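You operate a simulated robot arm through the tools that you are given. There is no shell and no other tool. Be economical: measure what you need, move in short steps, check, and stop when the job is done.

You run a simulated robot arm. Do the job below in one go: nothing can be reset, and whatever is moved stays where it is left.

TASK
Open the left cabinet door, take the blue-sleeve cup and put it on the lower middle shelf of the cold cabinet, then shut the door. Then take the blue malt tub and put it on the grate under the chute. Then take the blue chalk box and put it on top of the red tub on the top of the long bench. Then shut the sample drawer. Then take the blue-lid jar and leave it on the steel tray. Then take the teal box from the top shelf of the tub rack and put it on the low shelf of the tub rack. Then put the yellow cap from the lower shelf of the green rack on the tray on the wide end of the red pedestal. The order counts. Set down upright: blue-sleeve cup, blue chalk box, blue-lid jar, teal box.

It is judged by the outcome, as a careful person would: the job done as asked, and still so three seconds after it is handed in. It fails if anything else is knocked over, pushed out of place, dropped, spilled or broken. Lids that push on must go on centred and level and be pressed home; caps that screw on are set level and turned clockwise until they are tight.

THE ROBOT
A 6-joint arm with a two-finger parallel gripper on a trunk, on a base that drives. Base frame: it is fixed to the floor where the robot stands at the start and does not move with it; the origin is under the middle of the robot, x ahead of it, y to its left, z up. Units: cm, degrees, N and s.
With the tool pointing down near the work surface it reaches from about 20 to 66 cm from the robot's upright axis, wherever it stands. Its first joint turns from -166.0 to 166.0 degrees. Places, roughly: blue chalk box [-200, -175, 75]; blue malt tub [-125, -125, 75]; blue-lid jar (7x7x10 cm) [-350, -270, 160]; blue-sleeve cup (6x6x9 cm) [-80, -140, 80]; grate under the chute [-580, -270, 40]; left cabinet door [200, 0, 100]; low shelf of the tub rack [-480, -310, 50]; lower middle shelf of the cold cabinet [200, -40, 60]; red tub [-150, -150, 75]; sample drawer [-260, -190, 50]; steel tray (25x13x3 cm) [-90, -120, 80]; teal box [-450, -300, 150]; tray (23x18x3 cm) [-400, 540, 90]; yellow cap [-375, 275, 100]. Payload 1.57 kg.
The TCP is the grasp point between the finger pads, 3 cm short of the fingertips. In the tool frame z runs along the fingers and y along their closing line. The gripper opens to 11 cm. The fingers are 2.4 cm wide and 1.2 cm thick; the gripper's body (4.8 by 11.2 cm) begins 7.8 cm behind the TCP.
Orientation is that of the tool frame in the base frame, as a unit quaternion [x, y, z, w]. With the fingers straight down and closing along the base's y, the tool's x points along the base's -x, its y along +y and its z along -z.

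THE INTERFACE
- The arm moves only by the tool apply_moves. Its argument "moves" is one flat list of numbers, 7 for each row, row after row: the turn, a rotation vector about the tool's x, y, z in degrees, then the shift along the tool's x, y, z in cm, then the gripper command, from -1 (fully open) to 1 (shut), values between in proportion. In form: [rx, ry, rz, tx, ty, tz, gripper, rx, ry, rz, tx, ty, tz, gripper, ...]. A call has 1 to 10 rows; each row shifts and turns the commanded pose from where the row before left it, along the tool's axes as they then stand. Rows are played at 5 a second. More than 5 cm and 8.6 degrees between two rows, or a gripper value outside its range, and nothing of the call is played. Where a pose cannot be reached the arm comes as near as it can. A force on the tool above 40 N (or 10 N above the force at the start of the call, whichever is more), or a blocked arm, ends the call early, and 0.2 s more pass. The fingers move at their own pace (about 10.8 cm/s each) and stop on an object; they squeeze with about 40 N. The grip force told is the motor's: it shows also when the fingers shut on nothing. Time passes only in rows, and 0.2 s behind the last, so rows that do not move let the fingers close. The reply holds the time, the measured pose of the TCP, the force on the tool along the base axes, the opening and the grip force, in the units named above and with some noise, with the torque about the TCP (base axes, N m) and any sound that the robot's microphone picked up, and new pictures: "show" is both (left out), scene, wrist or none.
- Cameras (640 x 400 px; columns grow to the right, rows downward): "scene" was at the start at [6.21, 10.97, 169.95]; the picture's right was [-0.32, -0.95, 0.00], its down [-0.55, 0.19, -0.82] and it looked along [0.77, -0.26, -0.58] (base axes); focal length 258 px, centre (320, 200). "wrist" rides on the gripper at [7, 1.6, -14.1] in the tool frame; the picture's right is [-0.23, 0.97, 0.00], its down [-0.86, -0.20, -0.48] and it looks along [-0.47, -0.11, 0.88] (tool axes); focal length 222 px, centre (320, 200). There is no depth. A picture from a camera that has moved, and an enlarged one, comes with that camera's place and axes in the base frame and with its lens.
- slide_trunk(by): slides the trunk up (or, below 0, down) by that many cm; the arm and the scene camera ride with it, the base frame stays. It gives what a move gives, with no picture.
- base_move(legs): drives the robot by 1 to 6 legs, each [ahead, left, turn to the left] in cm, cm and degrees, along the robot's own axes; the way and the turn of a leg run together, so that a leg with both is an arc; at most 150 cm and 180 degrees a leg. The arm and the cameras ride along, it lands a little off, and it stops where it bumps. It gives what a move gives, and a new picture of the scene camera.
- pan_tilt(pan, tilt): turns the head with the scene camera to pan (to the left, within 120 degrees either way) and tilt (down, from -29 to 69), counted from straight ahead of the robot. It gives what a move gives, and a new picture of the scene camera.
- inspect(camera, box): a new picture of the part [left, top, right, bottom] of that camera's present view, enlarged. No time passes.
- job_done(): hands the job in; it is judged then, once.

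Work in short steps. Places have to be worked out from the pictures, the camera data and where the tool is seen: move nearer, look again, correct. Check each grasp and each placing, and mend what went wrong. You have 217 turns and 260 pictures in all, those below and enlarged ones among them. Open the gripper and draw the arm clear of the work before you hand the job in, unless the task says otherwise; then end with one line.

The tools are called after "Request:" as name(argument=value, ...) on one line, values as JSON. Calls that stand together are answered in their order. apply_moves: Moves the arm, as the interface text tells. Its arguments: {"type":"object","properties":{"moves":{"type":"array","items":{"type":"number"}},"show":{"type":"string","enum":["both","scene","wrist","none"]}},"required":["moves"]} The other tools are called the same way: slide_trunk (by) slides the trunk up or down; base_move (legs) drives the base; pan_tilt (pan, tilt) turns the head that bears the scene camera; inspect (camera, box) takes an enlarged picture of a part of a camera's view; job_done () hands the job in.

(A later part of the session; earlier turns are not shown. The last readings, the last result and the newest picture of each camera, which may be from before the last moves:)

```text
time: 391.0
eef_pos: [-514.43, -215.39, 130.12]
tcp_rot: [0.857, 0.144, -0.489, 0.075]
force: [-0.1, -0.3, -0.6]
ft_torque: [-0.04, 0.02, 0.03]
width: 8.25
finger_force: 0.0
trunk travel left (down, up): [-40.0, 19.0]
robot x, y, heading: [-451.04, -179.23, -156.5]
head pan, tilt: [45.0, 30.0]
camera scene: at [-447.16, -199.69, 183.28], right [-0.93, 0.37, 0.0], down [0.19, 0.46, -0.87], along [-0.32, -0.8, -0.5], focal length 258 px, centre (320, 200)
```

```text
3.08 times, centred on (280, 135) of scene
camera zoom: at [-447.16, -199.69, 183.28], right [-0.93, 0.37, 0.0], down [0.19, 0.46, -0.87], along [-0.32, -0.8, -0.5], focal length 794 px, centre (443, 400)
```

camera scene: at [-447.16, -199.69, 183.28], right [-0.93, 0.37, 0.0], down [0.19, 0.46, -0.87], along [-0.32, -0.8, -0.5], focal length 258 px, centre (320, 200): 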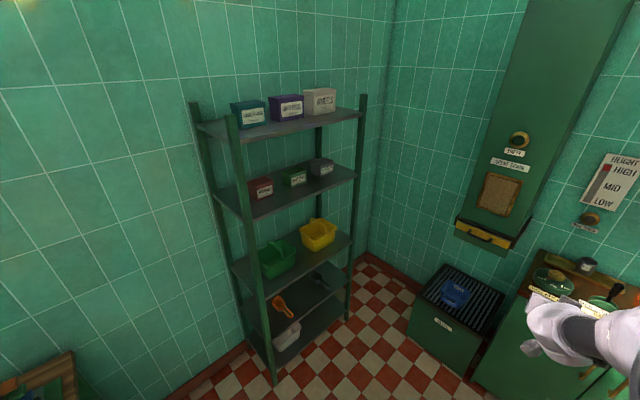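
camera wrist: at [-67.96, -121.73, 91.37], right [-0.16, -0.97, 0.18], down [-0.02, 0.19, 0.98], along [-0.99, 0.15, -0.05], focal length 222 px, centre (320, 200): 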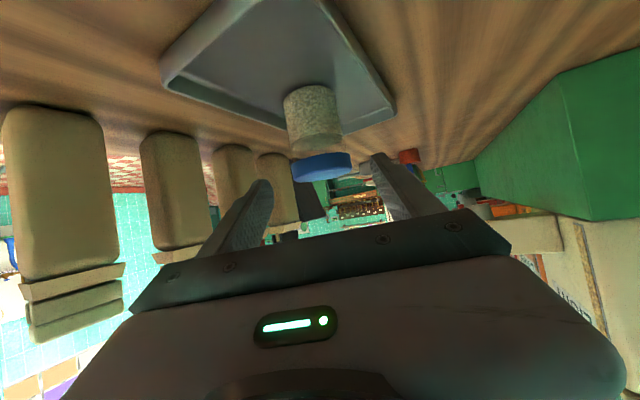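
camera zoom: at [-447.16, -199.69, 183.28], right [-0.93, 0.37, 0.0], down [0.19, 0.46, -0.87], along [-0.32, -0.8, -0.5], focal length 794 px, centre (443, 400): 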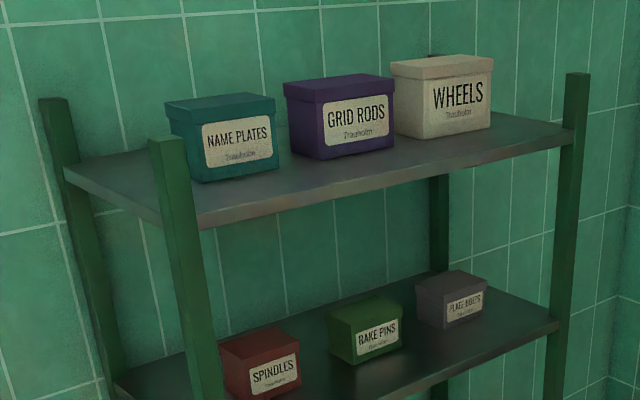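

The "low shelf" matches the scoop shelf at z≈50 (five shelves: 157, 125, 80, 50, 16). The teal "name plates" box is ~10 cm wide near (-460,-309). I set the tool tilt to ~38° (needed for the low shelf), turn and move in front of it.

Request:
apply_moves(moves=[0, 7, 0, 0, 0, 0, -1, 0, 7, 0, 0, 0, 0, -1, 0, 7, 0, 0, 0, 0, -1], show="none")

Request:
slide_trunk(by=19)

Request:
base_move(legs=[[0, 0, 92.5], [16.4, -71.4, 0]])

Request:
pan_tilt(pan=0, tilt=30)

```text
time: 391.8
eef_pos: [-514.89, -214.64, 130.14]
tcp_rot: [0.915, 0.144, -0.374, 0.041]
force: [-0.3, -0.6, -0.2]
ft_torque: [0.03, 0.02, 0.01]
width: 11.0
finger_force: 0.1
out of reach, approached as far as the arm can: row 2, 3
trunk travel left (down, up): [-40.0, 19.0]
robot x, y, heading: [-450.78, -178.93, -156.7]
head pan, tilt: [45.0, 30.0]
```

```text
time: 393.9
eef_pos: [-514.76, -214.71, 149.2]
tcp_rot: [0.915, 0.145, -0.374, 0.042]
force: [-0.2, -0.4, 0.1]
ft_torque: [0.03, 0.01, 0.02]
width: 11.02
finger_force: 0.0
trunk travel left (down, up): [-59.0, 0.0]
robot x, y, heading: [-451.28, -179.23, -156.6]
head pan, tilt: [45.0, 30.0]
```

```text
time: 401.7
eef_pos: [-473.23, -285.58, 149.21]
tcp_rot: [0.54, 0.752, -0.234, 0.296]
force: [0.1, -0.4, -1.0]
ft_torque: [0.03, 0.0, -0.03]
width: 10.99
finger_force: 0.0
trunk travel left (down, up): [-59.0, 0.0]
robot x, y, heading: [-509.43, -222.16, -66.4]
head pan, tilt: [45.0, 30.0]
camera scene: at [-489.18, -218.18, 202.28], right [-0.36, -0.93, 0.0], down [-0.47, 0.18, -0.87], along [0.81, -0.31, -0.5], focal length 258 px, centre (320, 200)
```

scene: 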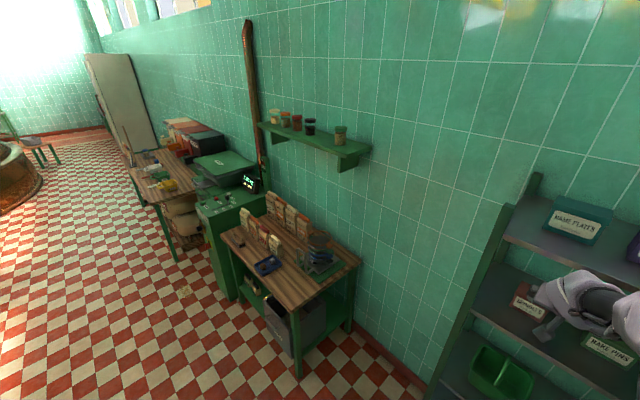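

```text
time: 402.8
eef_pos: [-473.11, -285.6, 149.15]
tcp_rot: [0.54, 0.753, -0.233, 0.295]
force: [0.1, -0.7, 0.5]
ft_torque: [-0.01, 0.06, 0.0]
width: 11.0
finger_force: 0.1
trunk travel left (down, up): [-59.0, 0.0]
robot x, y, heading: [-509.74, -222.5, -66.1]
head pan, tilt: [0.0, 30.0]
camera scene: at [-493.98, -223.21, 202.28], right [-0.91, -0.41, 0.0], down [-0.2, 0.46, -0.87], along [0.35, -0.79, -0.5], focal length 258 px, centre (320, 200)
```

scene: 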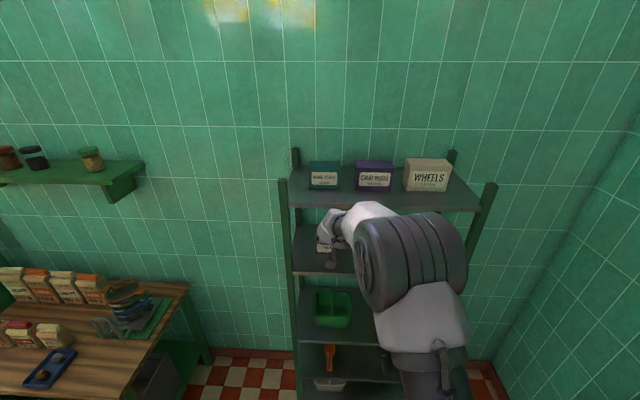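

Request:
inspect(camera="scene", box=[270, 140, 400, 220])

Request:
inspect(camera="wrist", box=[0, 0, 640, 400])

```text
4.92 times, centred on (335, 180) of scene
camera zoom: at [-493.98, -223.21, 202.28], right [-0.91, -0.41, 0.0], down [-0.2, 0.46, -0.87], along [0.35, -0.79, -0.5], focal length 1270 px, centre (246, 298)
```

zoom: 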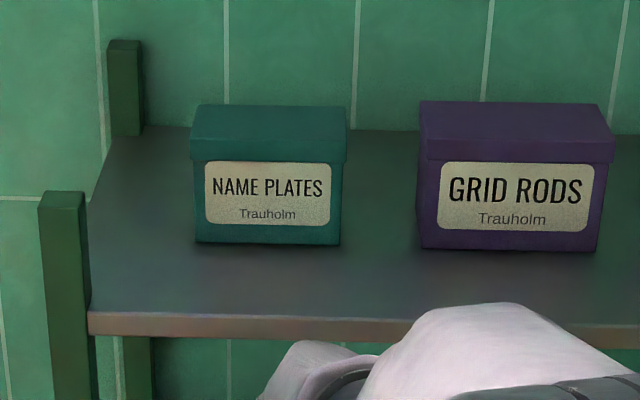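

```text
1.00 times, centred on (320, 200) of wrist (not enlarged: the box is as wide or as high as the picture)
camera zoom: at [-476.01, -270.98, 154.38], right [0.98, 0.15, 0.13], down [-0.08, -0.32, 0.95], along [0.18, -0.94, -0.3], focal length 222 px, centre (320, 200)
```

zoom: 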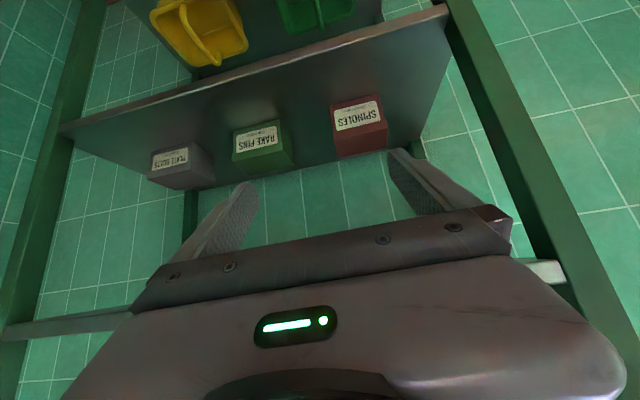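

The box's lid is about 12 cm wide across the front – too wide for my 11 cm opening – but its depth looks nearer 9–10. I'll look at it from the rack's left end, to grip it front-to-back.

Request:
base_move(legs=[[-30, 0, 0], [0, 0, -37], [-25, 73, 0]])

Request:
inspect(camera="scene", box=[220, 100, 440, 240])

```text
time: 410.3
eef_pos: [-455.75, -259.25, 149.17]
tcp_rot: [0.753, 0.54, -0.316, 0.205]
force: [0.4, -0.3, -0.1]
ft_torque: [0.05, 0.0, 0.0]
width: 11.01
finger_force: 0.1
trunk travel left (down, up): [-59.0, 0.0]
robot x, y, heading: [-446.03, -186.8, -103.6]
head pan, tilt: [0.0, 30.0]
camera scene: at [-434.23, -197.15, 202.28], right [-0.97, 0.23, 0.0], down [0.12, 0.49, -0.87], along [-0.2, -0.84, -0.5], focal length 258 px, centre (320, 200)
```

scene: 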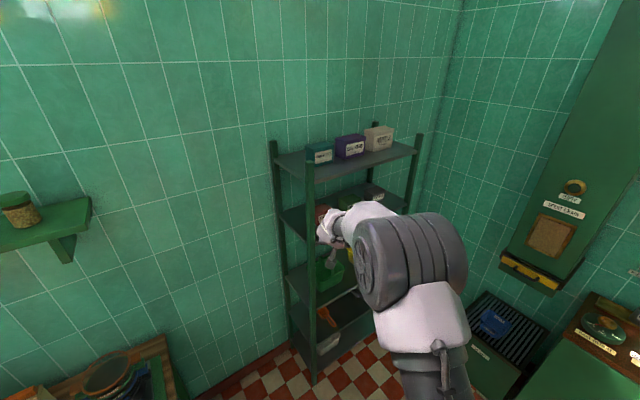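

```text
2.86 times, centred on (330, 170) of scene
camera zoom: at [-434.23, -197.15, 202.28], right [-0.97, 0.23, 0.0], down [0.12, 0.49, -0.87], along [-0.2, -0.84, -0.5], focal length 737 px, centre (291, 286)
```

zoom: 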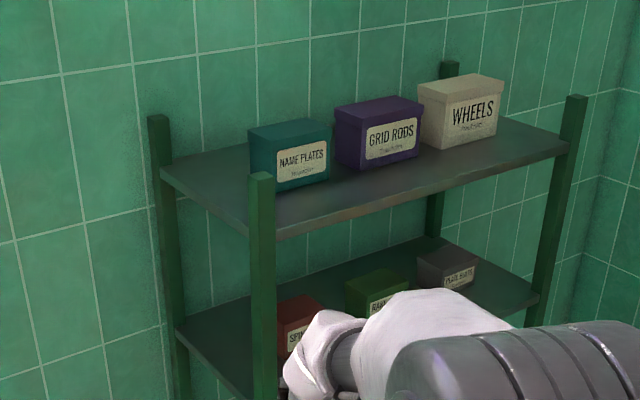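

Request:
inspect(camera="scene", box=[296, 132, 344, 172])

```text
10.00 times, centred on (320, 152) of scene
camera zoom: at [-434.23, -197.15, 202.28], right [-0.97, 0.23, 0.0], down [0.12, 0.49, -0.87], along [-0.2, -0.84, -0.5], focal length 2580 px, centre (320, 680)
```

zoom: 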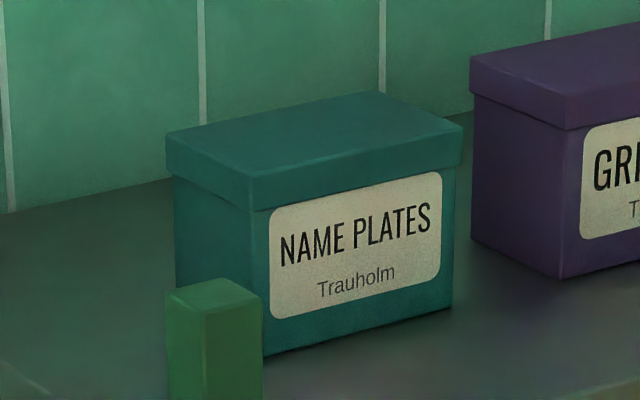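

Measured: lid 11×7 cm, box top z≈166, centre (-460,-306). I'll grip it front-to-back (7 cm) coming from the rack's left end with tool heading ≈ -158. Raise the tool and turn its heading.

Request:
apply_moves(moves=[0, 0, 0, -1.85, 0, -4.48, -1, 0, 0, 0, -1.85, 0, -4.48, -1, 0, 0, 0, -1.85, 0, -4.48, -1, 0, 0, 0, -1.85, 0, -4.48, -1, 0, 0, 0, -1.85, 0, -4.48, -1, 0, 0, 0, -1.85, 0, -4.48, -1], show="none")

Request:
apply_moves(moves=[5.4, 0.23, 5.57, 0, 0, 0, -1, 5.4, 0.23, 5.57, 0, 0, 0, -1, 5.4, 0.23, 5.57, 0, 0, 0, -1, 5.4, 0.23, 5.57, 0, 0, 0, -1, 5.4, 0.23, 5.57, 0, 0, 0, -1, 5.4, 0.23, 5.57, 0, 0, 0, -1], show="both")

```text
time: 411.7
eef_pos: [-451.04, -249.05, 176.03]
tcp_rot: [0.753, 0.54, -0.315, 0.206]
force: [-0.2, 0.3, 0.3]
ft_torque: [0.0, 0.02, -0.02]
width: 11.0
finger_force: 0.1
trunk travel left (down, up): [-59.0, 0.0]
robot x, y, heading: [-446.16, -186.63, -103.4]
head pan, tilt: [0.0, 30.0]
```

```text
time: 413.1
eef_pos: [-451.2, -249.3, 176.04]
tcp_rot: [0.905, 0.196, -0.372, 0.064]
force: [-0.1, 0.5, 0.0]
ft_torque: [0.02, 0.02, -0.02]
width: 11.01
finger_force: 0.0
trunk travel left (down, up): [-59.0, 0.0]
robot x, y, heading: [-446.38, -186.82, -103.7]
head pan, tilt: [0.0, 30.0]
camera scene: at [-434.15, -197.37, 202.26], right [-0.97, 0.23, 0.0], down [0.12, 0.49, -0.87], along [-0.2, -0.84, -0.5], focal length 258 px, centre (320, 200)
camera wrist: at [-436.78, -245.16, 181.27], right [0.25, -0.96, 0.13], down [-0.32, 0.04, 0.95], along [-0.91, -0.28, -0.3], focal length 222 px, centre (320, 200)
```

scene: 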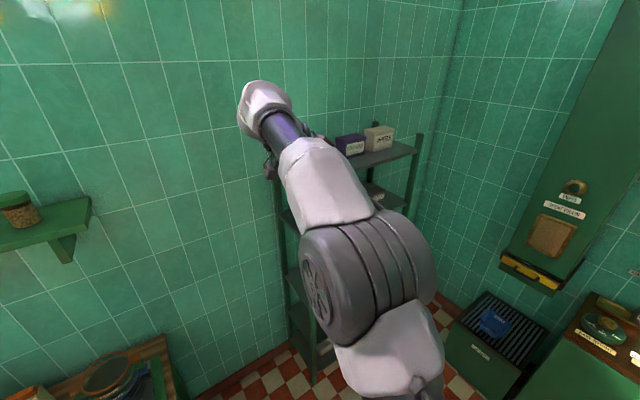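
wrist: 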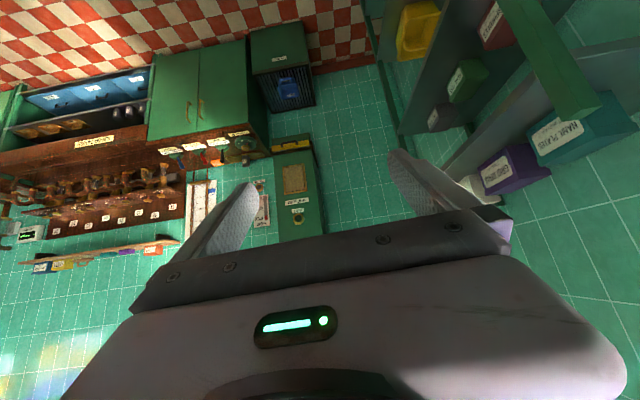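

Tool heading is -158 as needed. Reduce tilt to ~36° and drive toward the rack corner with the tool above the box level.

Request:
apply_moves(moves=[0, 8, 0, 0, 0, 0, -1], show="none")

Request:
base_move(legs=[[51.5, 12.6, 0]])

Request:
inspect(camera="wrist", box=[0, 0, 640, 400])

```text
time: 413.5
eef_pos: [-451.43, -249.47, 176.06]
tcp_rot: [0.929, 0.202, -0.306, 0.052]
force: [-1.1, -0.2, -0.1]
ft_torque: [0.05, 0.0, -0.04]
width: 11.03
finger_force: 0.1
trunk travel left (down, up): [-59.0, 0.0]
robot x, y, heading: [-446.21, -187.15, -103.4]
head pan, tilt: [0.0, 30.0]
```

```text
time: 416.6
eef_pos: [-451.72, -302.91, 176.2]
tcp_rot: [0.929, 0.2, -0.307, 0.051]
force: [0.4, 0.9, 0.1]
ft_torque: [-0.03, -0.01, 0.03]
width: 11.03
finger_force: 0.1
trunk travel left (down, up): [-59.0, 0.0]
robot x, y, heading: [-445.99, -240.85, -103.8]
head pan, tilt: [0.0, 30.0]
camera scene: at [-434.41, -250.9, 202.29], right [-0.97, 0.24, 0.0], down [0.12, 0.49, -0.87], along [-0.21, -0.84, -0.5], focal length 258 px, centre (320, 200)
```

scene: 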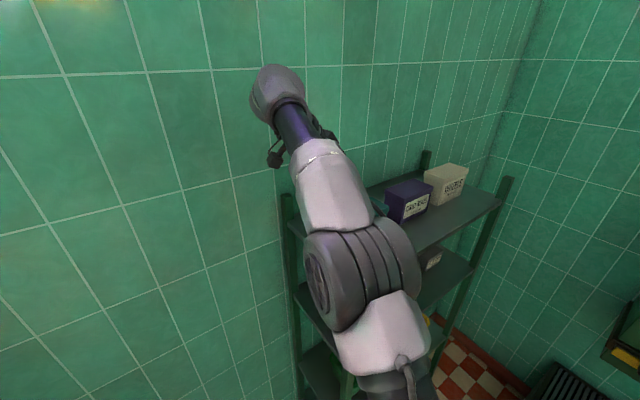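

```text
1.00 times, centred on (320, 200) of wrist (not enlarged: the box is as wide or as high as the picture)
camera zoom: at [-438.06, -299.09, 183.41], right [0.23, -0.97, 0.11], down [-0.44, 0.0, 0.9], along [-0.87, -0.25, -0.43], focal length 222 px, centre (320, 200)
```

zoom: 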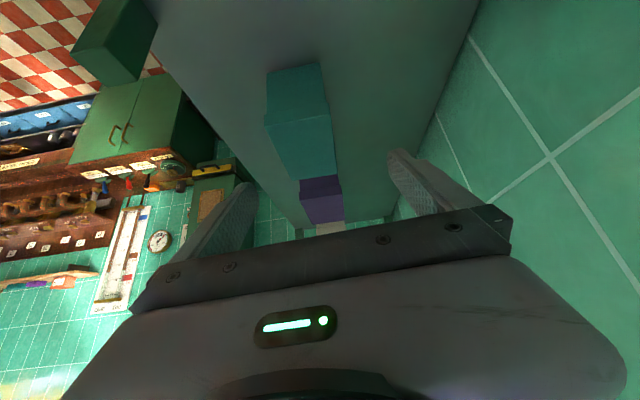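

Box is ahead between the fingers (needs 1.5 cm shift). Advance along the tool axis down around the box.

Request:
apply_moves(moves=[0, 0, 0, 0.88, -0.8, 3.45, -1, 0, 0, 0, 0.88, -0.7, 3.45, -1, 0, 0, 0, 0.88, 0, 3.45, -1], show="wrist")

```text
time: 417.4
eef_pos: [-455.98, -303.07, 166.21]
tcp_rot: [0.929, 0.199, -0.308, 0.051]
force: [-0.8, -0.6, 0.7]
ft_torque: [0.0, -0.01, -0.03]
width: 11.0
finger_force: 0.0
trunk travel left (down, up): [-59.0, 0.0]
robot x, y, heading: [-446.29, -240.49, -103.4]
head pan, tilt: [0.0, 30.0]
camera wrist: at [-442.39, -299.28, 173.47], right [0.23, -0.97, 0.11], down [-0.44, 0.0, 0.9], along [-0.87, -0.25, -0.43], focal length 222 px, centre (320, 200)
```

wrist: 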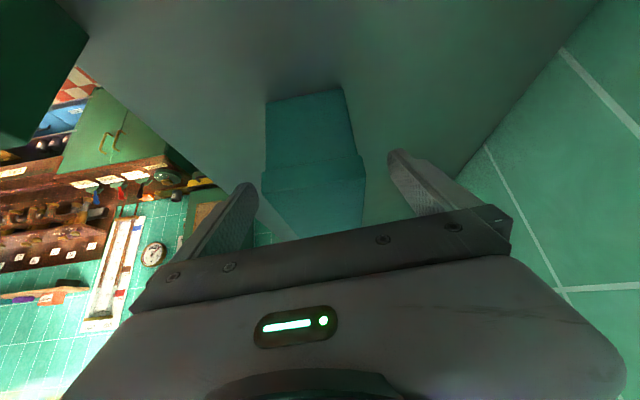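

Request:
apply_moves(moves=[0, 0, 0, 0.88, -0.5, 3.45, -1, 0, 0, 0, 0.3, 0, 1.2, -1], show="wrist")

```text
time: 418.0
eef_pos: [-457.96, -303.24, 161.93]
tcp_rot: [0.929, 0.2, -0.308, 0.051]
force: [0.2, 0.9, -0.2]
ft_torque: [0.03, 0.0, 0.0]
width: 10.98
finger_force: 0.1
trunk travel left (down, up): [-59.0, 0.0]
robot x, y, heading: [-446.48, -240.55, -103.8]
head pan, tilt: [0.0, 30.0]
camera wrist: at [-444.32, -299.29, 169.15], right [0.23, -0.97, 0.11], down [-0.44, 0.0, 0.9], along [-0.87, -0.25, -0.43], focal length 222 px, centre (320, 200)
```

wrist: 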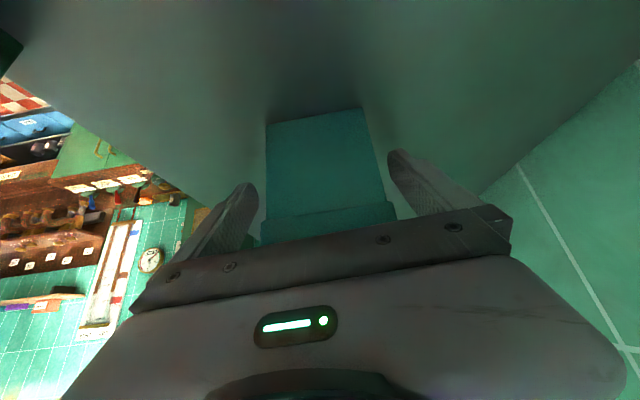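

Fingers straddle the box. Close.

Request:
apply_moves(moves=[0, 0, 0, 0, 0, 0, 0, 0, 0, 0, 0, 0, 0, 1, 0, 0, 0, 0, 0, 0, 1, 0, 0, 0, 0, 0, 0, 1], show="wrist")

```text
time: 419.0
eef_pos: [-458.05, -303.3, 161.89]
tcp_rot: [0.928, 0.201, -0.308, 0.052]
force: [-0.2, -0.8, 2.1]
ft_torque: [-0.15, 0.04, -0.01]
width: 6.52
finger_force: 39.9
trunk travel left (down, up): [-59.0, 0.0]
robot x, y, heading: [-446.3, -240.22, -103.2]
head pan, tilt: [0.0, 30.0]
camera wrist: at [-444.33, -299.31, 169.16], right [0.23, -0.97, 0.11], down [-0.44, 0.0, 0.9], along [-0.87, -0.25, -0.43], focal length 222 px, centre (320, 200)
```

wrist: 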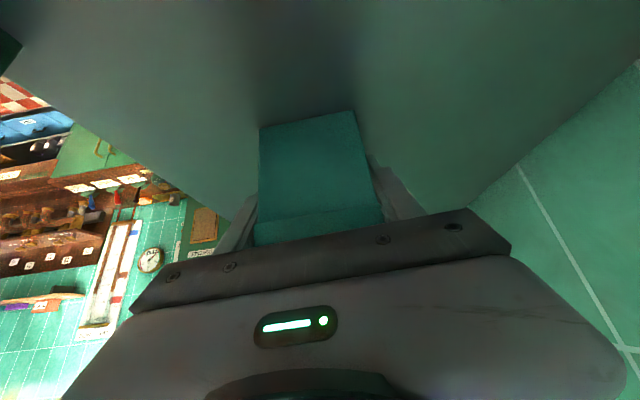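

Gripped (6.5 cm). Lift 7 cm and back away from the rack.

Request:
apply_moves(moves=[0, 0, 0, -1.45, 0, -1.95, 1, 0, 0, 0, -1.45, 0, -1.95, 1, 0, 0, 0, -1.45, 0, -1.95, 1], show="wrist")

Request:
base_move(legs=[[-51.5, -12.6, 0]])

```text
time: 419.8
eef_pos: [-457.89, -303.38, 169.21]
tcp_rot: [0.929, 0.201, -0.308, 0.051]
force: [-0.3, 0.3, -2.6]
ft_torque: [0.03, -0.06, 0.0]
width: 6.54
finger_force: 39.7
trunk travel left (down, up): [-59.0, 0.0]
robot x, y, heading: [-446.56, -240.59, -103.5]
head pan, tilt: [0.0, 30.0]
camera wrist: at [-444.38, -299.44, 176.52], right [0.23, -0.97, 0.11], down [-0.44, 0.0, 0.9], along [-0.87, -0.25, -0.43], focal length 222 px, centre (320, 200)
```

wrist: 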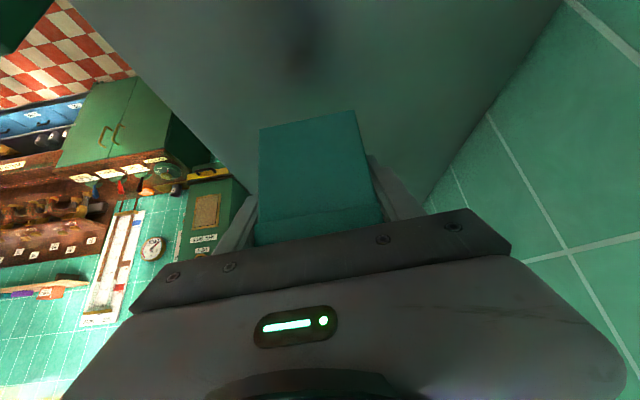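

```text
time: 422.9
eef_pos: [-458.49, -250.76, 169.26]
tcp_rot: [0.93, 0.193, -0.309, 0.048]
force: [-0.1, 0.0, -1.7]
ft_torque: [0.03, -0.05, 0.02]
width: 6.51
finger_force: 40.0
trunk travel left (down, up): [-59.0, 0.0]
robot x, y, heading: [-445.99, -188.42, -104.5]
head pan, tilt: [0.0, 30.0]
camera scene: at [-434.15, -198.69, 202.28], right [-0.97, 0.25, 0.0], down [0.13, 0.48, -0.87], along [-0.22, -0.84, -0.5], focal length 258 px, centre (320, 200)
```

scene: 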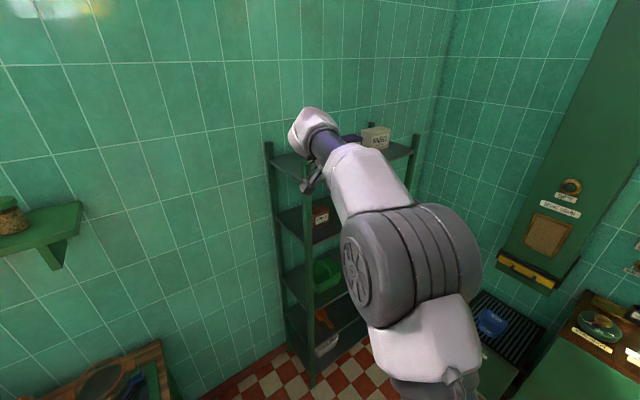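

Holding the teal box. Turn the tool heading back in line with the arm, move in front of the rack and look at the low shelf.

Request:
apply_moves(moves=[-4.6, 0, -6.3, 0, 0, 0, 1, -4.6, 0, -6.3, 0, 0, 0, 1, -4.6, 0, -6.3, 0, 0, 0, 1, -4.6, 0, -6.3, 0, 0, 0, 1, -4.6, 0, -6.3, 0, 0, 0, 1, -4.6, 0, -6.3, 0, 0, 0, 1], show="none")

Request:
slide_trunk(by=-40)

Request:
base_move(legs=[[25, -63, 0], [0, 0, 40]])

Request:
pan_tilt(pan=0, tilt=42)

```text
time: 424.3
eef_pos: [-458.49, -250.58, 169.19]
tcp_rot: [0.78, 0.549, -0.252, 0.163]
force: [0.9, -0.4, -1.8]
ft_torque: [0.03, 0.02, 0.02]
width: 6.53
finger_force: 39.8
trunk travel left (down, up): [-59.0, 0.0]
robot x, y, heading: [-445.69, -188.17, -104.6]
head pan, tilt: [0.0, 30.0]
```

```text
time: 428.1
eef_pos: [-458.37, -250.58, 129.3]
tcp_rot: [0.781, 0.547, -0.253, 0.164]
force: [-0.5, -0.6, -2.4]
ft_torque: [0.04, -0.06, 0.03]
width: 6.49
finger_force: 39.8
trunk travel left (down, up): [-19.0, 40.0]
robot x, y, heading: [-446.06, -188.05, -104.4]
head pan, tilt: [0.0, 30.0]
```

```text
time: 433.7
eef_pos: [-482.13, -252.91, 129.33]
tcp_rot: [0.55, 0.779, -0.183, 0.239]
force: [0.6, 0.2, -2.4]
ft_torque: [0.06, 0.04, -0.03]
width: 6.5
finger_force: 40.0
trunk travel left (down, up): [-19.0, 40.0]
robot x, y, heading: [-511.69, -196.91, -64.8]
head pan, tilt: [0.0, 30.0]
camera scene: at [-496.68, -197.23, 162.28], right [-0.91, -0.42, 0.0], down [-0.21, 0.45, -0.87], along [0.37, -0.79, -0.5], focal length 258 px, centre (320, 200)
```

scene: 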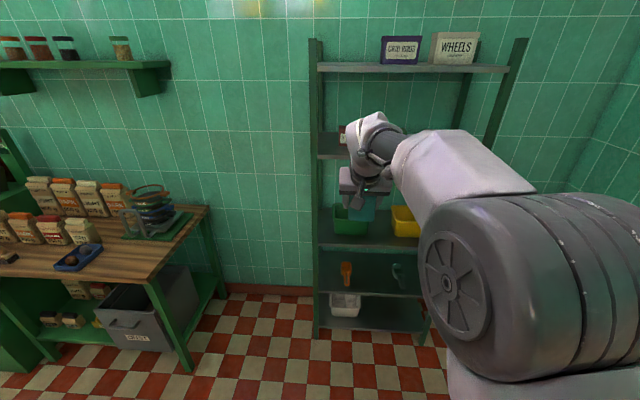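

```text
time: 434.4
eef_pos: [-482.19, -252.85, 129.24]
tcp_rot: [0.55, 0.779, -0.183, 0.239]
force: [0.0, -0.6, -1.3]
ft_torque: [0.05, 0.03, -0.03]
width: 6.48
finger_force: 40.8
trunk travel left (down, up): [-19.0, 40.0]
robot x, y, heading: [-512.42, -196.43, -65.0]
head pan, tilt: [0.0, 42.0]
camera scene: at [-496.98, -196.62, 160.46], right [-0.91, -0.42, 0.0], down [-0.28, 0.61, -0.74], along [0.31, -0.67, -0.67], focal length 258 px, centre (320, 200)
```

scene: 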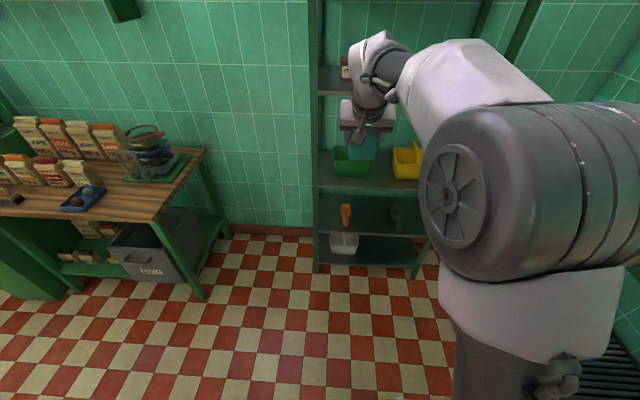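

Request:
inspect(camera="scene", box=[305, 130, 435, 270])

Request:
inspect(camera="wrist", box=[0, 0, 640, 400])

```text
2.86 times, centred on (370, 200) of scene
camera zoom: at [-496.98, -196.62, 160.46], right [-0.91, -0.42, 0.0], down [-0.28, 0.61, -0.74], along [0.31, -0.67, -0.67], focal length 737 px, centre (177, 200)
```

zoom: 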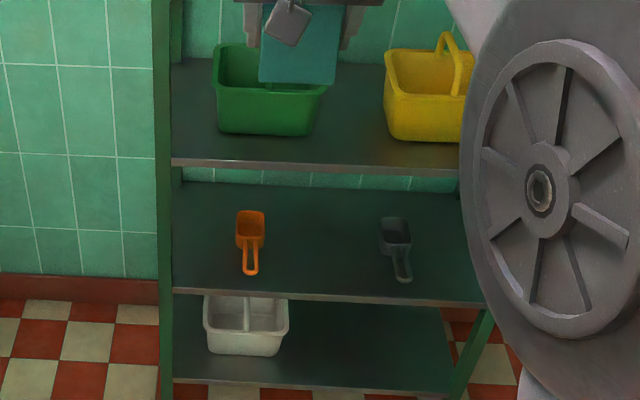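

```text
1.00 times, centred on (320, 200) of wrist (not enlarged: the box is as wide or as high as the picture)
camera zoom: at [-485.03, -239.27, 136.82], right [0.98, 0.15, 0.11], down [-0.03, -0.46, 0.89], along [0.18, -0.88, -0.45], focal length 222 px, centre (320, 200)
```

zoom: 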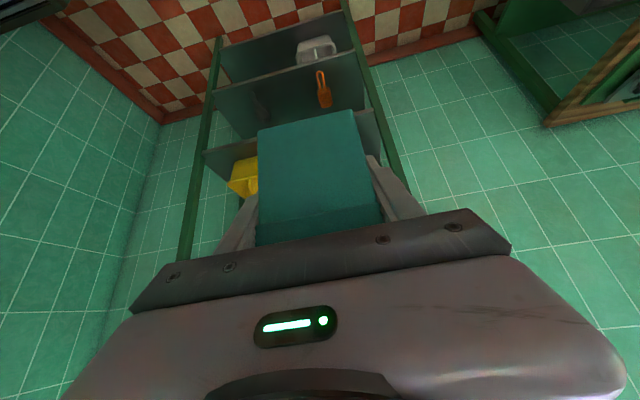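

Between the two scoops there are ~26 cm free on the low shelf (centre e.g. 33 cm from its left end). Lower trunk and arm here in front of the rack.

Request:
slide_trunk(by=-19)

Request:
apply_moves(moves=[0, 0, 0, 2.64, 0, 3.77, 1, 0, 0, 0, 2.64, 0, 3.77, 1, 0, 0, 0, 2.64, 0, 3.77, 1, 0, 0, 0, 2.64, 0, 3.77, 1, 0, 0, 0, 2.64, 0, 3.77, 1, 0, 0, 0, 2.64, 0, 3.77, 1, 0, 0, 0, 2.64, 0, 3.77, 1, 0, 0, 0, 2.64, 0, 3.77, 1, 0, 0, 0, 2.64, 0, 3.77, 1, 0, 0, 0, 2.64, 0, 3.77, 1], show="wrist")

```text
time: 436.5
eef_pos: [-482.22, -252.86, 110.25]
tcp_rot: [0.549, 0.78, -0.182, 0.24]
force: [1.1, 0.2, -2.5]
ft_torque: [0.04, 0.01, 0.0]
width: 6.47
finger_force: 39.8
trunk travel left (down, up): [0.0, 59.0]
robot x, y, heading: [-512.49, -196.48, -65.2]
head pan, tilt: [0.0, 42.0]
```

```text
time: 438.7
eef_pos: [-483.11, -253.14, 64.41]
tcp_rot: [0.55, 0.779, -0.183, 0.238]
force: [0.4, -0.4, -1.7]
ft_torque: [0.02, 0.02, -0.01]
width: 6.49
finger_force: 40.2
trunk travel left (down, up): [0.0, 59.0]
robot x, y, heading: [-512.29, -196.6, -65.1]
head pan, tilt: [0.0, 42.0]
camera wrist: at [-485.87, -239.58, 72.0], right [0.98, 0.15, 0.11], down [-0.03, -0.46, 0.89], along [0.18, -0.88, -0.45], focal length 222 px, centre (320, 200)
```

wrist: 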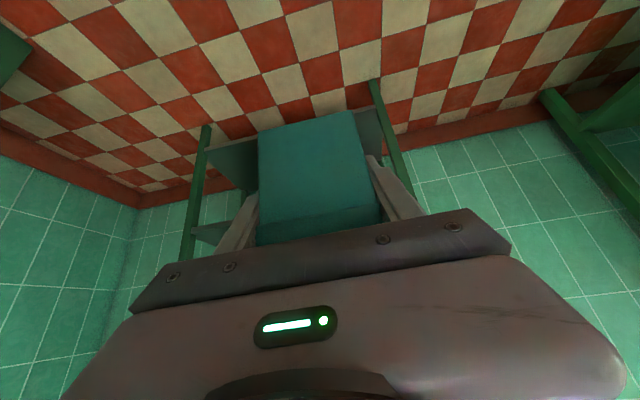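

Lower 5.5 cm more and drive toward the gap, part way.

Request:
apply_moves(moves=[0, 0, 0, 1.6, 0, 2.25, 1, 0, 0, 0, 1.6, 0, 2.25, 1], show="none")

Request:
base_move(legs=[[30, -19, 0]])

Request:
inspect(camera="wrist", box=[0, 0, 640, 400])

```text
time: 439.3
eef_pos: [-483.26, -253.2, 59.1]
tcp_rot: [0.549, 0.779, -0.182, 0.24]
force: [0.3, 0.7, -2.0]
ft_torque: [0.04, 0.02, 0.0]
width: 6.45
finger_force: 39.9
trunk travel left (down, up): [0.0, 59.0]
robot x, y, heading: [-512.26, -196.92, -64.8]
head pan, tilt: [0.0, 42.0]
```

```text
time: 441.6
eef_pos: [-489.2, -288.71, 59.02]
tcp_rot: [0.555, 0.776, -0.184, 0.237]
force: [0.1, 0.0, -2.0]
ft_torque: [0.02, 0.01, 0.0]
width: 6.47
finger_force: 39.8
trunk travel left (down, up): [0.0, 59.0]
robot x, y, heading: [-517.29, -231.95, -65.8]
head pan, tilt: [0.0, 42.0]
camera scene: at [-502.18, -231.98, 141.45], right [-0.91, -0.41, 0.0], down [-0.28, 0.61, -0.74], along [0.31, -0.68, -0.67], focal length 258 px, centre (320, 200)
```

scene: 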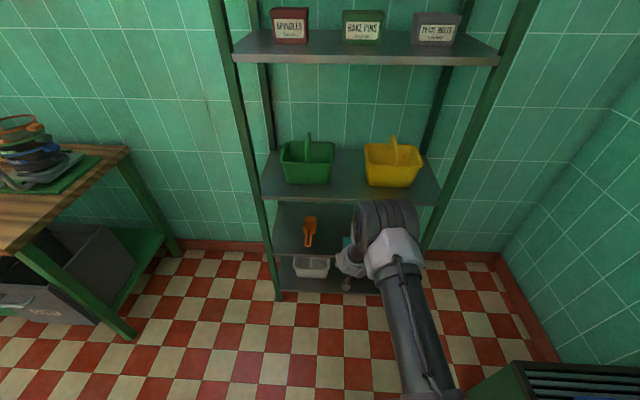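

```text
1.00 times, centred on (320, 200) of wrist (not enlarged: the box is as wide or as high as the picture)
camera zoom: at [-491.87, -275.08, 66.59], right [0.98, 0.13, 0.11], down [-0.04, -0.46, 0.89], along [0.17, -0.88, -0.45], focal length 222 px, centre (320, 200)
```

zoom: 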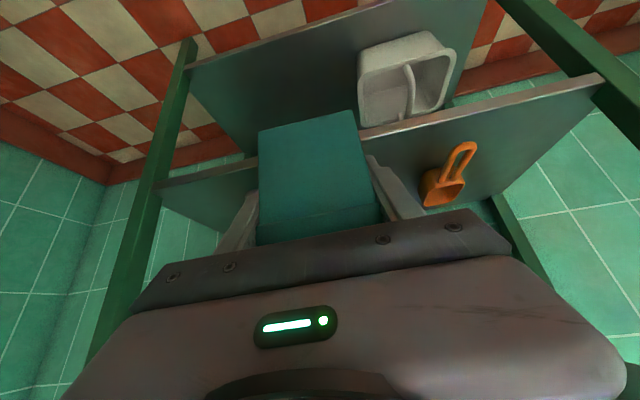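

Clear path. Drive the remaining 19 cm with a 4 cm shift left, keeping the box above the shelf.

Request:
base_move(legs=[[0, 3.8, 0], [19, 0, 0]])

Request:
inspect(camera="wrist", box=[0, 0, 640, 400])

Request:
inspect(camera="scene", box=[230, 130, 450, 330])

```text
time: 443.6
eef_pos: [-477.91, -304.12, 59.01]
tcp_rot: [0.553, 0.777, -0.184, 0.238]
force: [-0.1, 0.4, -2.5]
ft_torque: [0.03, 0.0, 0.0]
width: 6.46
finger_force: 40.8
trunk travel left (down, up): [0.0, 59.0]
robot x, y, heading: [-505.75, -247.33, -65.8]
head pan, tilt: [0.0, 42.0]
camera scene: at [-490.92, -247.48, 141.45], right [-0.91, -0.41, 0.0], down [-0.28, 0.61, -0.74], along [0.31, -0.68, -0.67], focal length 258 px, centre (320, 200)
```

scene: 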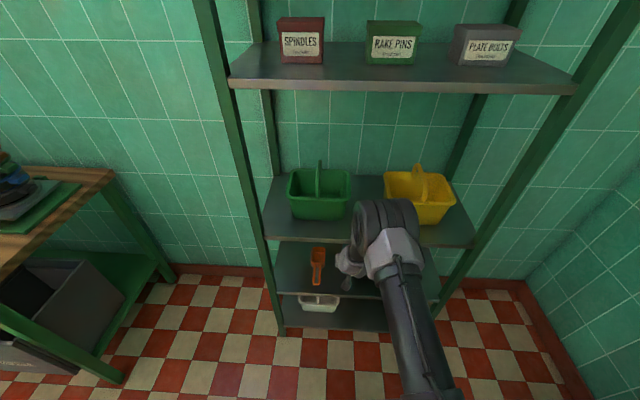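

```text
1.00 times, centred on (320, 200) of wrist (not enlarged: the box is as wide or as high as the picture)
camera zoom: at [-480.53, -290.56, 66.59], right [0.98, 0.14, 0.11], down [-0.03, -0.46, 0.89], along [0.17, -0.88, -0.45], focal length 222 px, centre (320, 200)
```

zoom: 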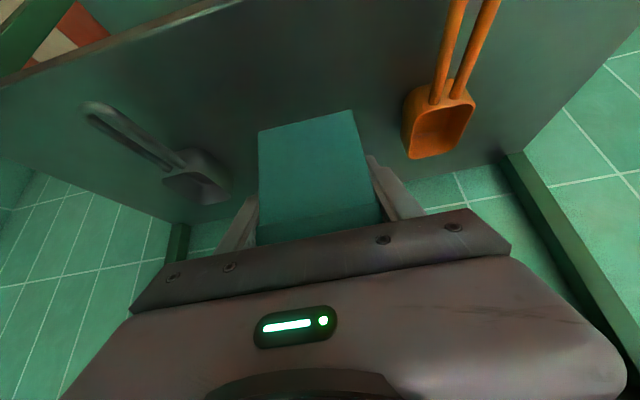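

```text
2.00 times, centred on (340, 230) of scene
camera zoom: at [-490.92, -247.48, 141.45], right [-0.91, -0.41, 0.0], down [-0.28, 0.61, -0.74], along [0.31, -0.68, -0.67], focal length 516 px, centre (280, 140)
```

zoom: 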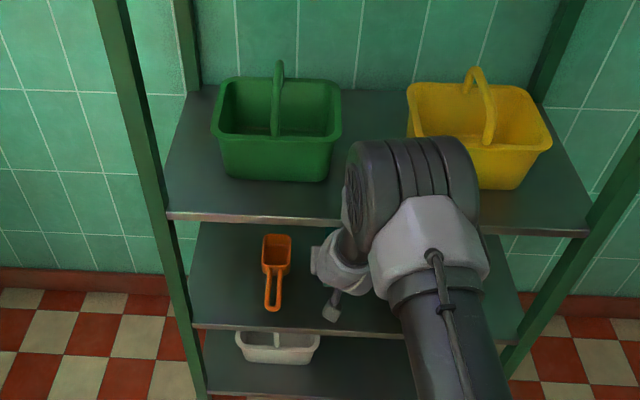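

Box is over the gap between the scoops, inside the shelf edge. Lower.

Request:
apply_moves(moves=[0, 0, 0, 0.86, 0, 1.23, 1, 0, 0, 0, 0.86, 0, 1.23, 1, 0, 0, 0, 0.6, 0, 0.85, 1], show="none")

```text
time: 444.4
eef_pos: [-478.01, -304.01, 55.1]
tcp_rot: [0.554, 0.777, -0.184, 0.237]
force: [-0.5, -0.2, -2.5]
ft_torque: [0.03, -0.01, -0.02]
width: 6.49
finger_force: 40.4
trunk travel left (down, up): [0.0, 59.0]
robot x, y, heading: [-506.09, -246.88, -65.8]
head pan, tilt: [0.0, 42.0]
```

Request:
apply_moves(moves=[0, 0, 0, 0.35, 0, 0.5, 1, 0, 0, 0, 0.35, 0, 0.5, 1, 0, 0, 0, 0.3, 0, 0.4, 1], show="wrist")

```text
time: 445.2
eef_pos: [-478.16, -304.14, 53.31]
tcp_rot: [0.554, 0.776, -0.185, 0.237]
force: [-0.2, 0.0, -1.9]
ft_torque: [0.0, 0.0, 0.0]
width: 6.49
finger_force: 40.5
trunk travel left (down, up): [0.0, 59.0]
robot x, y, heading: [-506.24, -246.93, -65.6]
head pan, tilt: [0.0, 42.0]
camera wrist: at [-480.68, -290.54, 60.87], right [0.98, 0.14, 0.11], down [-0.03, -0.46, 0.89], along [0.17, -0.88, -0.45], focal length 222 px, centre (320, 200)
```

wrist: 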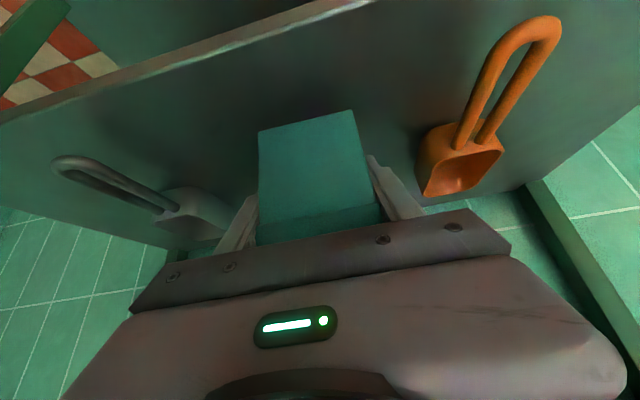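

Request:
apply_moves(moves=[0, 0, 0, 0.35, 0, 0.5, 1, 0, 0, 0, 0.3, 0, 0.4, 1, 0, 0, 0, 0.3, 0, 0.4, 1], show="none")

Request:
apply_moves(moves=[0, 0, 0, 0.25, 0, 0.35, 1, 0, 0, 0, 0.25, 0, 0.35, 1], show="wrist")

```text
time: 446.0
eef_pos: [-478.0, -304.09, 51.75]
tcp_rot: [0.554, 0.776, -0.185, 0.238]
force: [-0.3, 0.3, -1.9]
ft_torque: [0.07, 0.0, 0.0]
width: 6.46
finger_force: 39.5
trunk travel left (down, up): [0.0, 59.0]
robot x, y, heading: [-506.54, -247.65, -65.6]
head pan, tilt: [0.0, 42.0]
```

```text
time: 446.6
eef_pos: [-478.07, -304.09, 50.73]
tcp_rot: [0.554, 0.777, -0.183, 0.237]
force: [-0.6, 0.0, -2.3]
ft_torque: [0.05, 0.03, -0.02]
width: 6.48
finger_force: 39.6
trunk travel left (down, up): [0.0, 59.0]
robot x, y, heading: [-506.04, -247.19, -65.5]
head pan, tilt: [0.0, 42.0]
camera wrist: at [-480.7, -290.59, 58.36], right [0.98, 0.14, 0.11], down [-0.03, -0.46, 0.89], along [0.17, -0.88, -0.45], focal length 222 px, centre (320, 200)
```

wrist: 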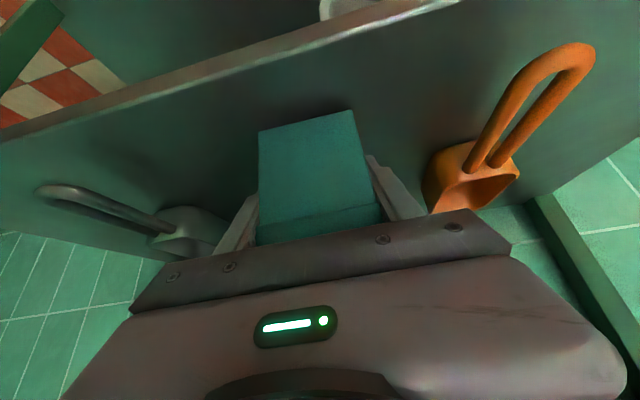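

Request:
apply_moves(moves=[0, 0, 0, 0.3, 0, 0.45, 1, 0, 0, 0, 0.3, 0, 0.45, 1, 0, 0, 0, 0.3, 0, 0.4, 1], show="none")

Request:
apply_moves(moves=[0, 0, 0, 0.25, 0, 0.35, 1, 0, 0, 0, 0.25, 0, 0.35, 1, 0, 0, 0, 0.25, 0, 0.35, 1], show="wrist")

```text
time: 447.5
eef_pos: [-477.87, -304.59, 49.78]
tcp_rot: [0.554, 0.774, -0.186, 0.243]
force: [0.3, 0.1, 22.0]
ft_torque: [1.01, -0.46, 0.01]
width: 6.47
finger_force: 40.2
trunk travel left (down, up): [0.0, 59.0]
robot x, y, heading: [-506.08, -247.34, -65.7]
head pan, tilt: [0.0, 42.0]
stopped in row 3: the force on the tool passed its limit at 42 N (the readings are from after the stop); the commanded pose is now the measured one
```

```text
time: 447.9
eef_pos: [-477.8, -304.76, 49.68]
tcp_rot: [0.554, 0.773, -0.189, 0.245]
force: [-1.3, 1.4, 20.8]
ft_torque: [1.09, -0.44, 0.08]
width: 6.49
finger_force: 39.4
trunk travel left (down, up): [0.0, 59.0]
robot x, y, heading: [-506.03, -246.65, -65.5]
head pan, tilt: [0.0, 42.0]
stopped in row 2: the force on the tool passed its limit at 42 N (the readings are from after the stop); the commanded pose is now the measured one
camera wrist: at [-480.5, -291.1, 56.96], right [0.98, 0.14, 0.11], down [-0.04, -0.45, 0.89], along [0.17, -0.88, -0.43], focal length 222 px, centre (320, 200)
```

wrist: 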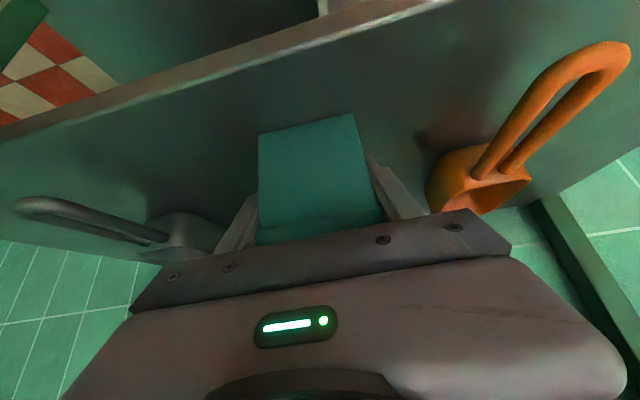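

Firm contact with the shelf. Ease, release, and withdraw along the tool axis.

Request:
apply_moves(moves=[0, 0, 0, -0.2, 0, -0.3, 0.5, 0, 0, 0, 0, 0, 0, -0.5, 0, 0, 0, 0, 0, 0, -0.5, 0, 0, 0, 0.5, 0, -2, -0.5, 0, 0, 0, 0.8, 0, -3, -0.5, 0, 0, 0, 1, 0, -3, -0.5], show="wrist")

```text
time: 449.3
eef_pos: [-477.29, -299.16, 55.22]
tcp_rot: [0.555, 0.774, -0.191, 0.238]
force: [0.7, 0.7, 0.4]
ft_torque: [0.02, 0.01, 0.0]
width: 8.21
finger_force: 0.0
out of reach, approached as far as the arm can: row 4, 5, 6
trunk travel left (down, up): [0.0, 59.0]
robot x, y, heading: [-506.22, -247.16, -65.3]
head pan, tilt: [0.0, 42.0]
camera wrist: at [-479.72, -285.48, 62.55], right [0.99, 0.13, 0.1], down [-0.03, -0.45, 0.89], along [0.16, -0.88, -0.44], focal length 222 px, centre (320, 200)
```

wrist: 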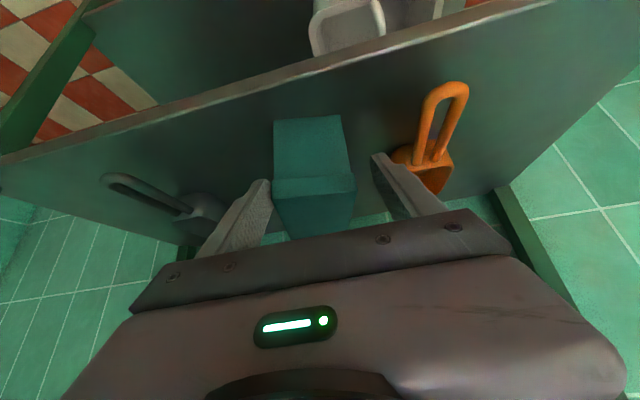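

Teal box stands upright between the scoops. Back off.

Request:
base_move(legs=[[-30, 3.6, 0], [-30, 0, 0]])

Request:
inspect(camera="scene", box=[250, 120, 450, 300])

```text
time: 453.0
eef_pos: [-498.74, -242.67, 55.15]
tcp_rot: [0.552, 0.777, -0.19, 0.238]
force: [-0.1, 0.4, -0.5]
ft_torque: [-0.01, 0.01, 0.02]
width: 8.23
finger_force: 0.1
trunk travel left (down, up): [0.0, 59.0]
robot x, y, heading: [-528.31, -190.93, -65.2]
head pan, tilt: [0.0, 42.0]
camera scene: at [-512.83, -190.92, 141.45], right [-0.91, -0.42, 0.0], down [-0.28, 0.61, -0.74], along [0.31, -0.67, -0.67], focal length 258 px, centre (320, 200)
```

scene: 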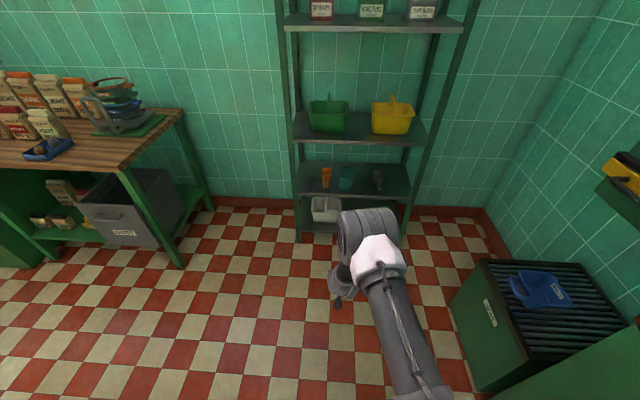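

```text
2.22 times, centred on (350, 210) of scene
camera zoom: at [-512.83, -190.92, 141.45], right [-0.91, -0.42, 0.0], down [-0.28, 0.61, -0.74], along [0.31, -0.67, -0.67], focal length 573 px, centre (253, 178)
```

zoom: 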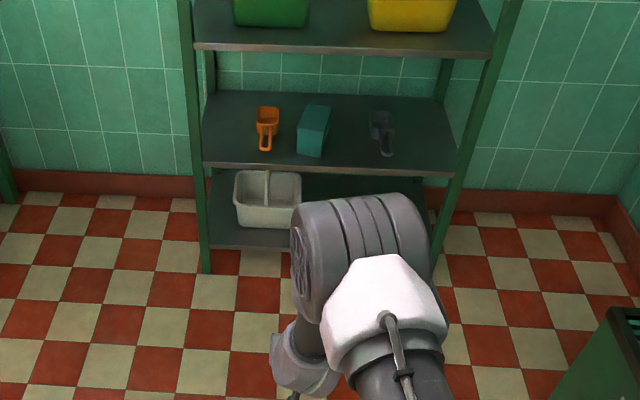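

All fine. Now the last item: the yellow cap on the green rack at about (-375,275). Raise the trunk, move to open floor, and turn to face that side of the room.

Request:
slide_trunk(by=40)

Request:
base_move(legs=[[-50, 57, 0], [0, 0, 145]])

Request:
pan_tilt(pan=0, tilt=18)

```text
time: 456.9
eef_pos: [-498.66, -242.6, 95.19]
tcp_rot: [0.552, 0.776, -0.19, 0.239]
force: [0.0, -0.5, -0.8]
ft_torque: [-0.05, -0.03, 0.07]
width: 8.27
finger_force: 0.1
trunk travel left (down, up): [-40.0, 19.0]
robot x, y, heading: [-528.08, -191.03, -64.9]
head pan, tilt: [0.0, 42.0]
```

```text
time: 466.9
eef_pos: [-493.08, -62.39, 95.14]
tcp_rot: [-0.575, 0.759, 0.171, 0.252]
force: [0.2, -0.2, -0.3]
ft_torque: [-0.03, -0.01, -0.03]
width: 8.27
finger_force: 0.1
trunk travel left (down, up): [-40.0, 19.0]
robot x, y, heading: [-498.47, -121.44, 80.4]
head pan, tilt: [0.0, 42.0]
camera scene: at [-511.25, -113.2, 181.45], right [0.99, -0.17, 0.0], down [-0.11, -0.66, -0.74], along [0.13, 0.73, -0.67], focal length 258 px, centre (320, 200)
```

scene: 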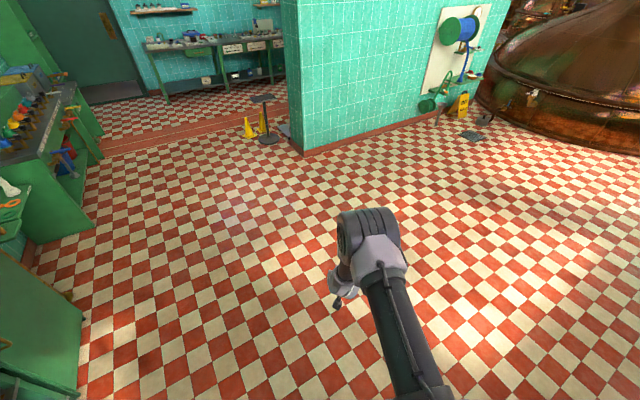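

```text
time: 467.8
eef_pos: [-493.04, -62.41, 95.15]
tcp_rot: [-0.576, 0.759, 0.171, 0.252]
force: [-0.9, 0.5, -0.4]
ft_torque: [-0.02, 0.02, 0.01]
width: 8.24
finger_force: 0.1
trunk travel left (down, up): [-40.0, 19.0]
robot x, y, heading: [-498.1, -121.71, 79.8]
head pan, tilt: [0.0, 18.0]
camera scene: at [-511.07, -112.24, 185.21], right [0.99, -0.17, 0.0], down [-0.05, -0.31, -0.95], along [0.16, 0.94, -0.31], focal length 258 px, centre (320, 200)
```

scene: 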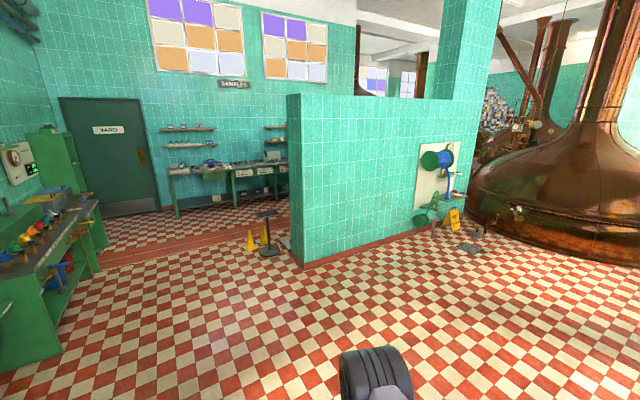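

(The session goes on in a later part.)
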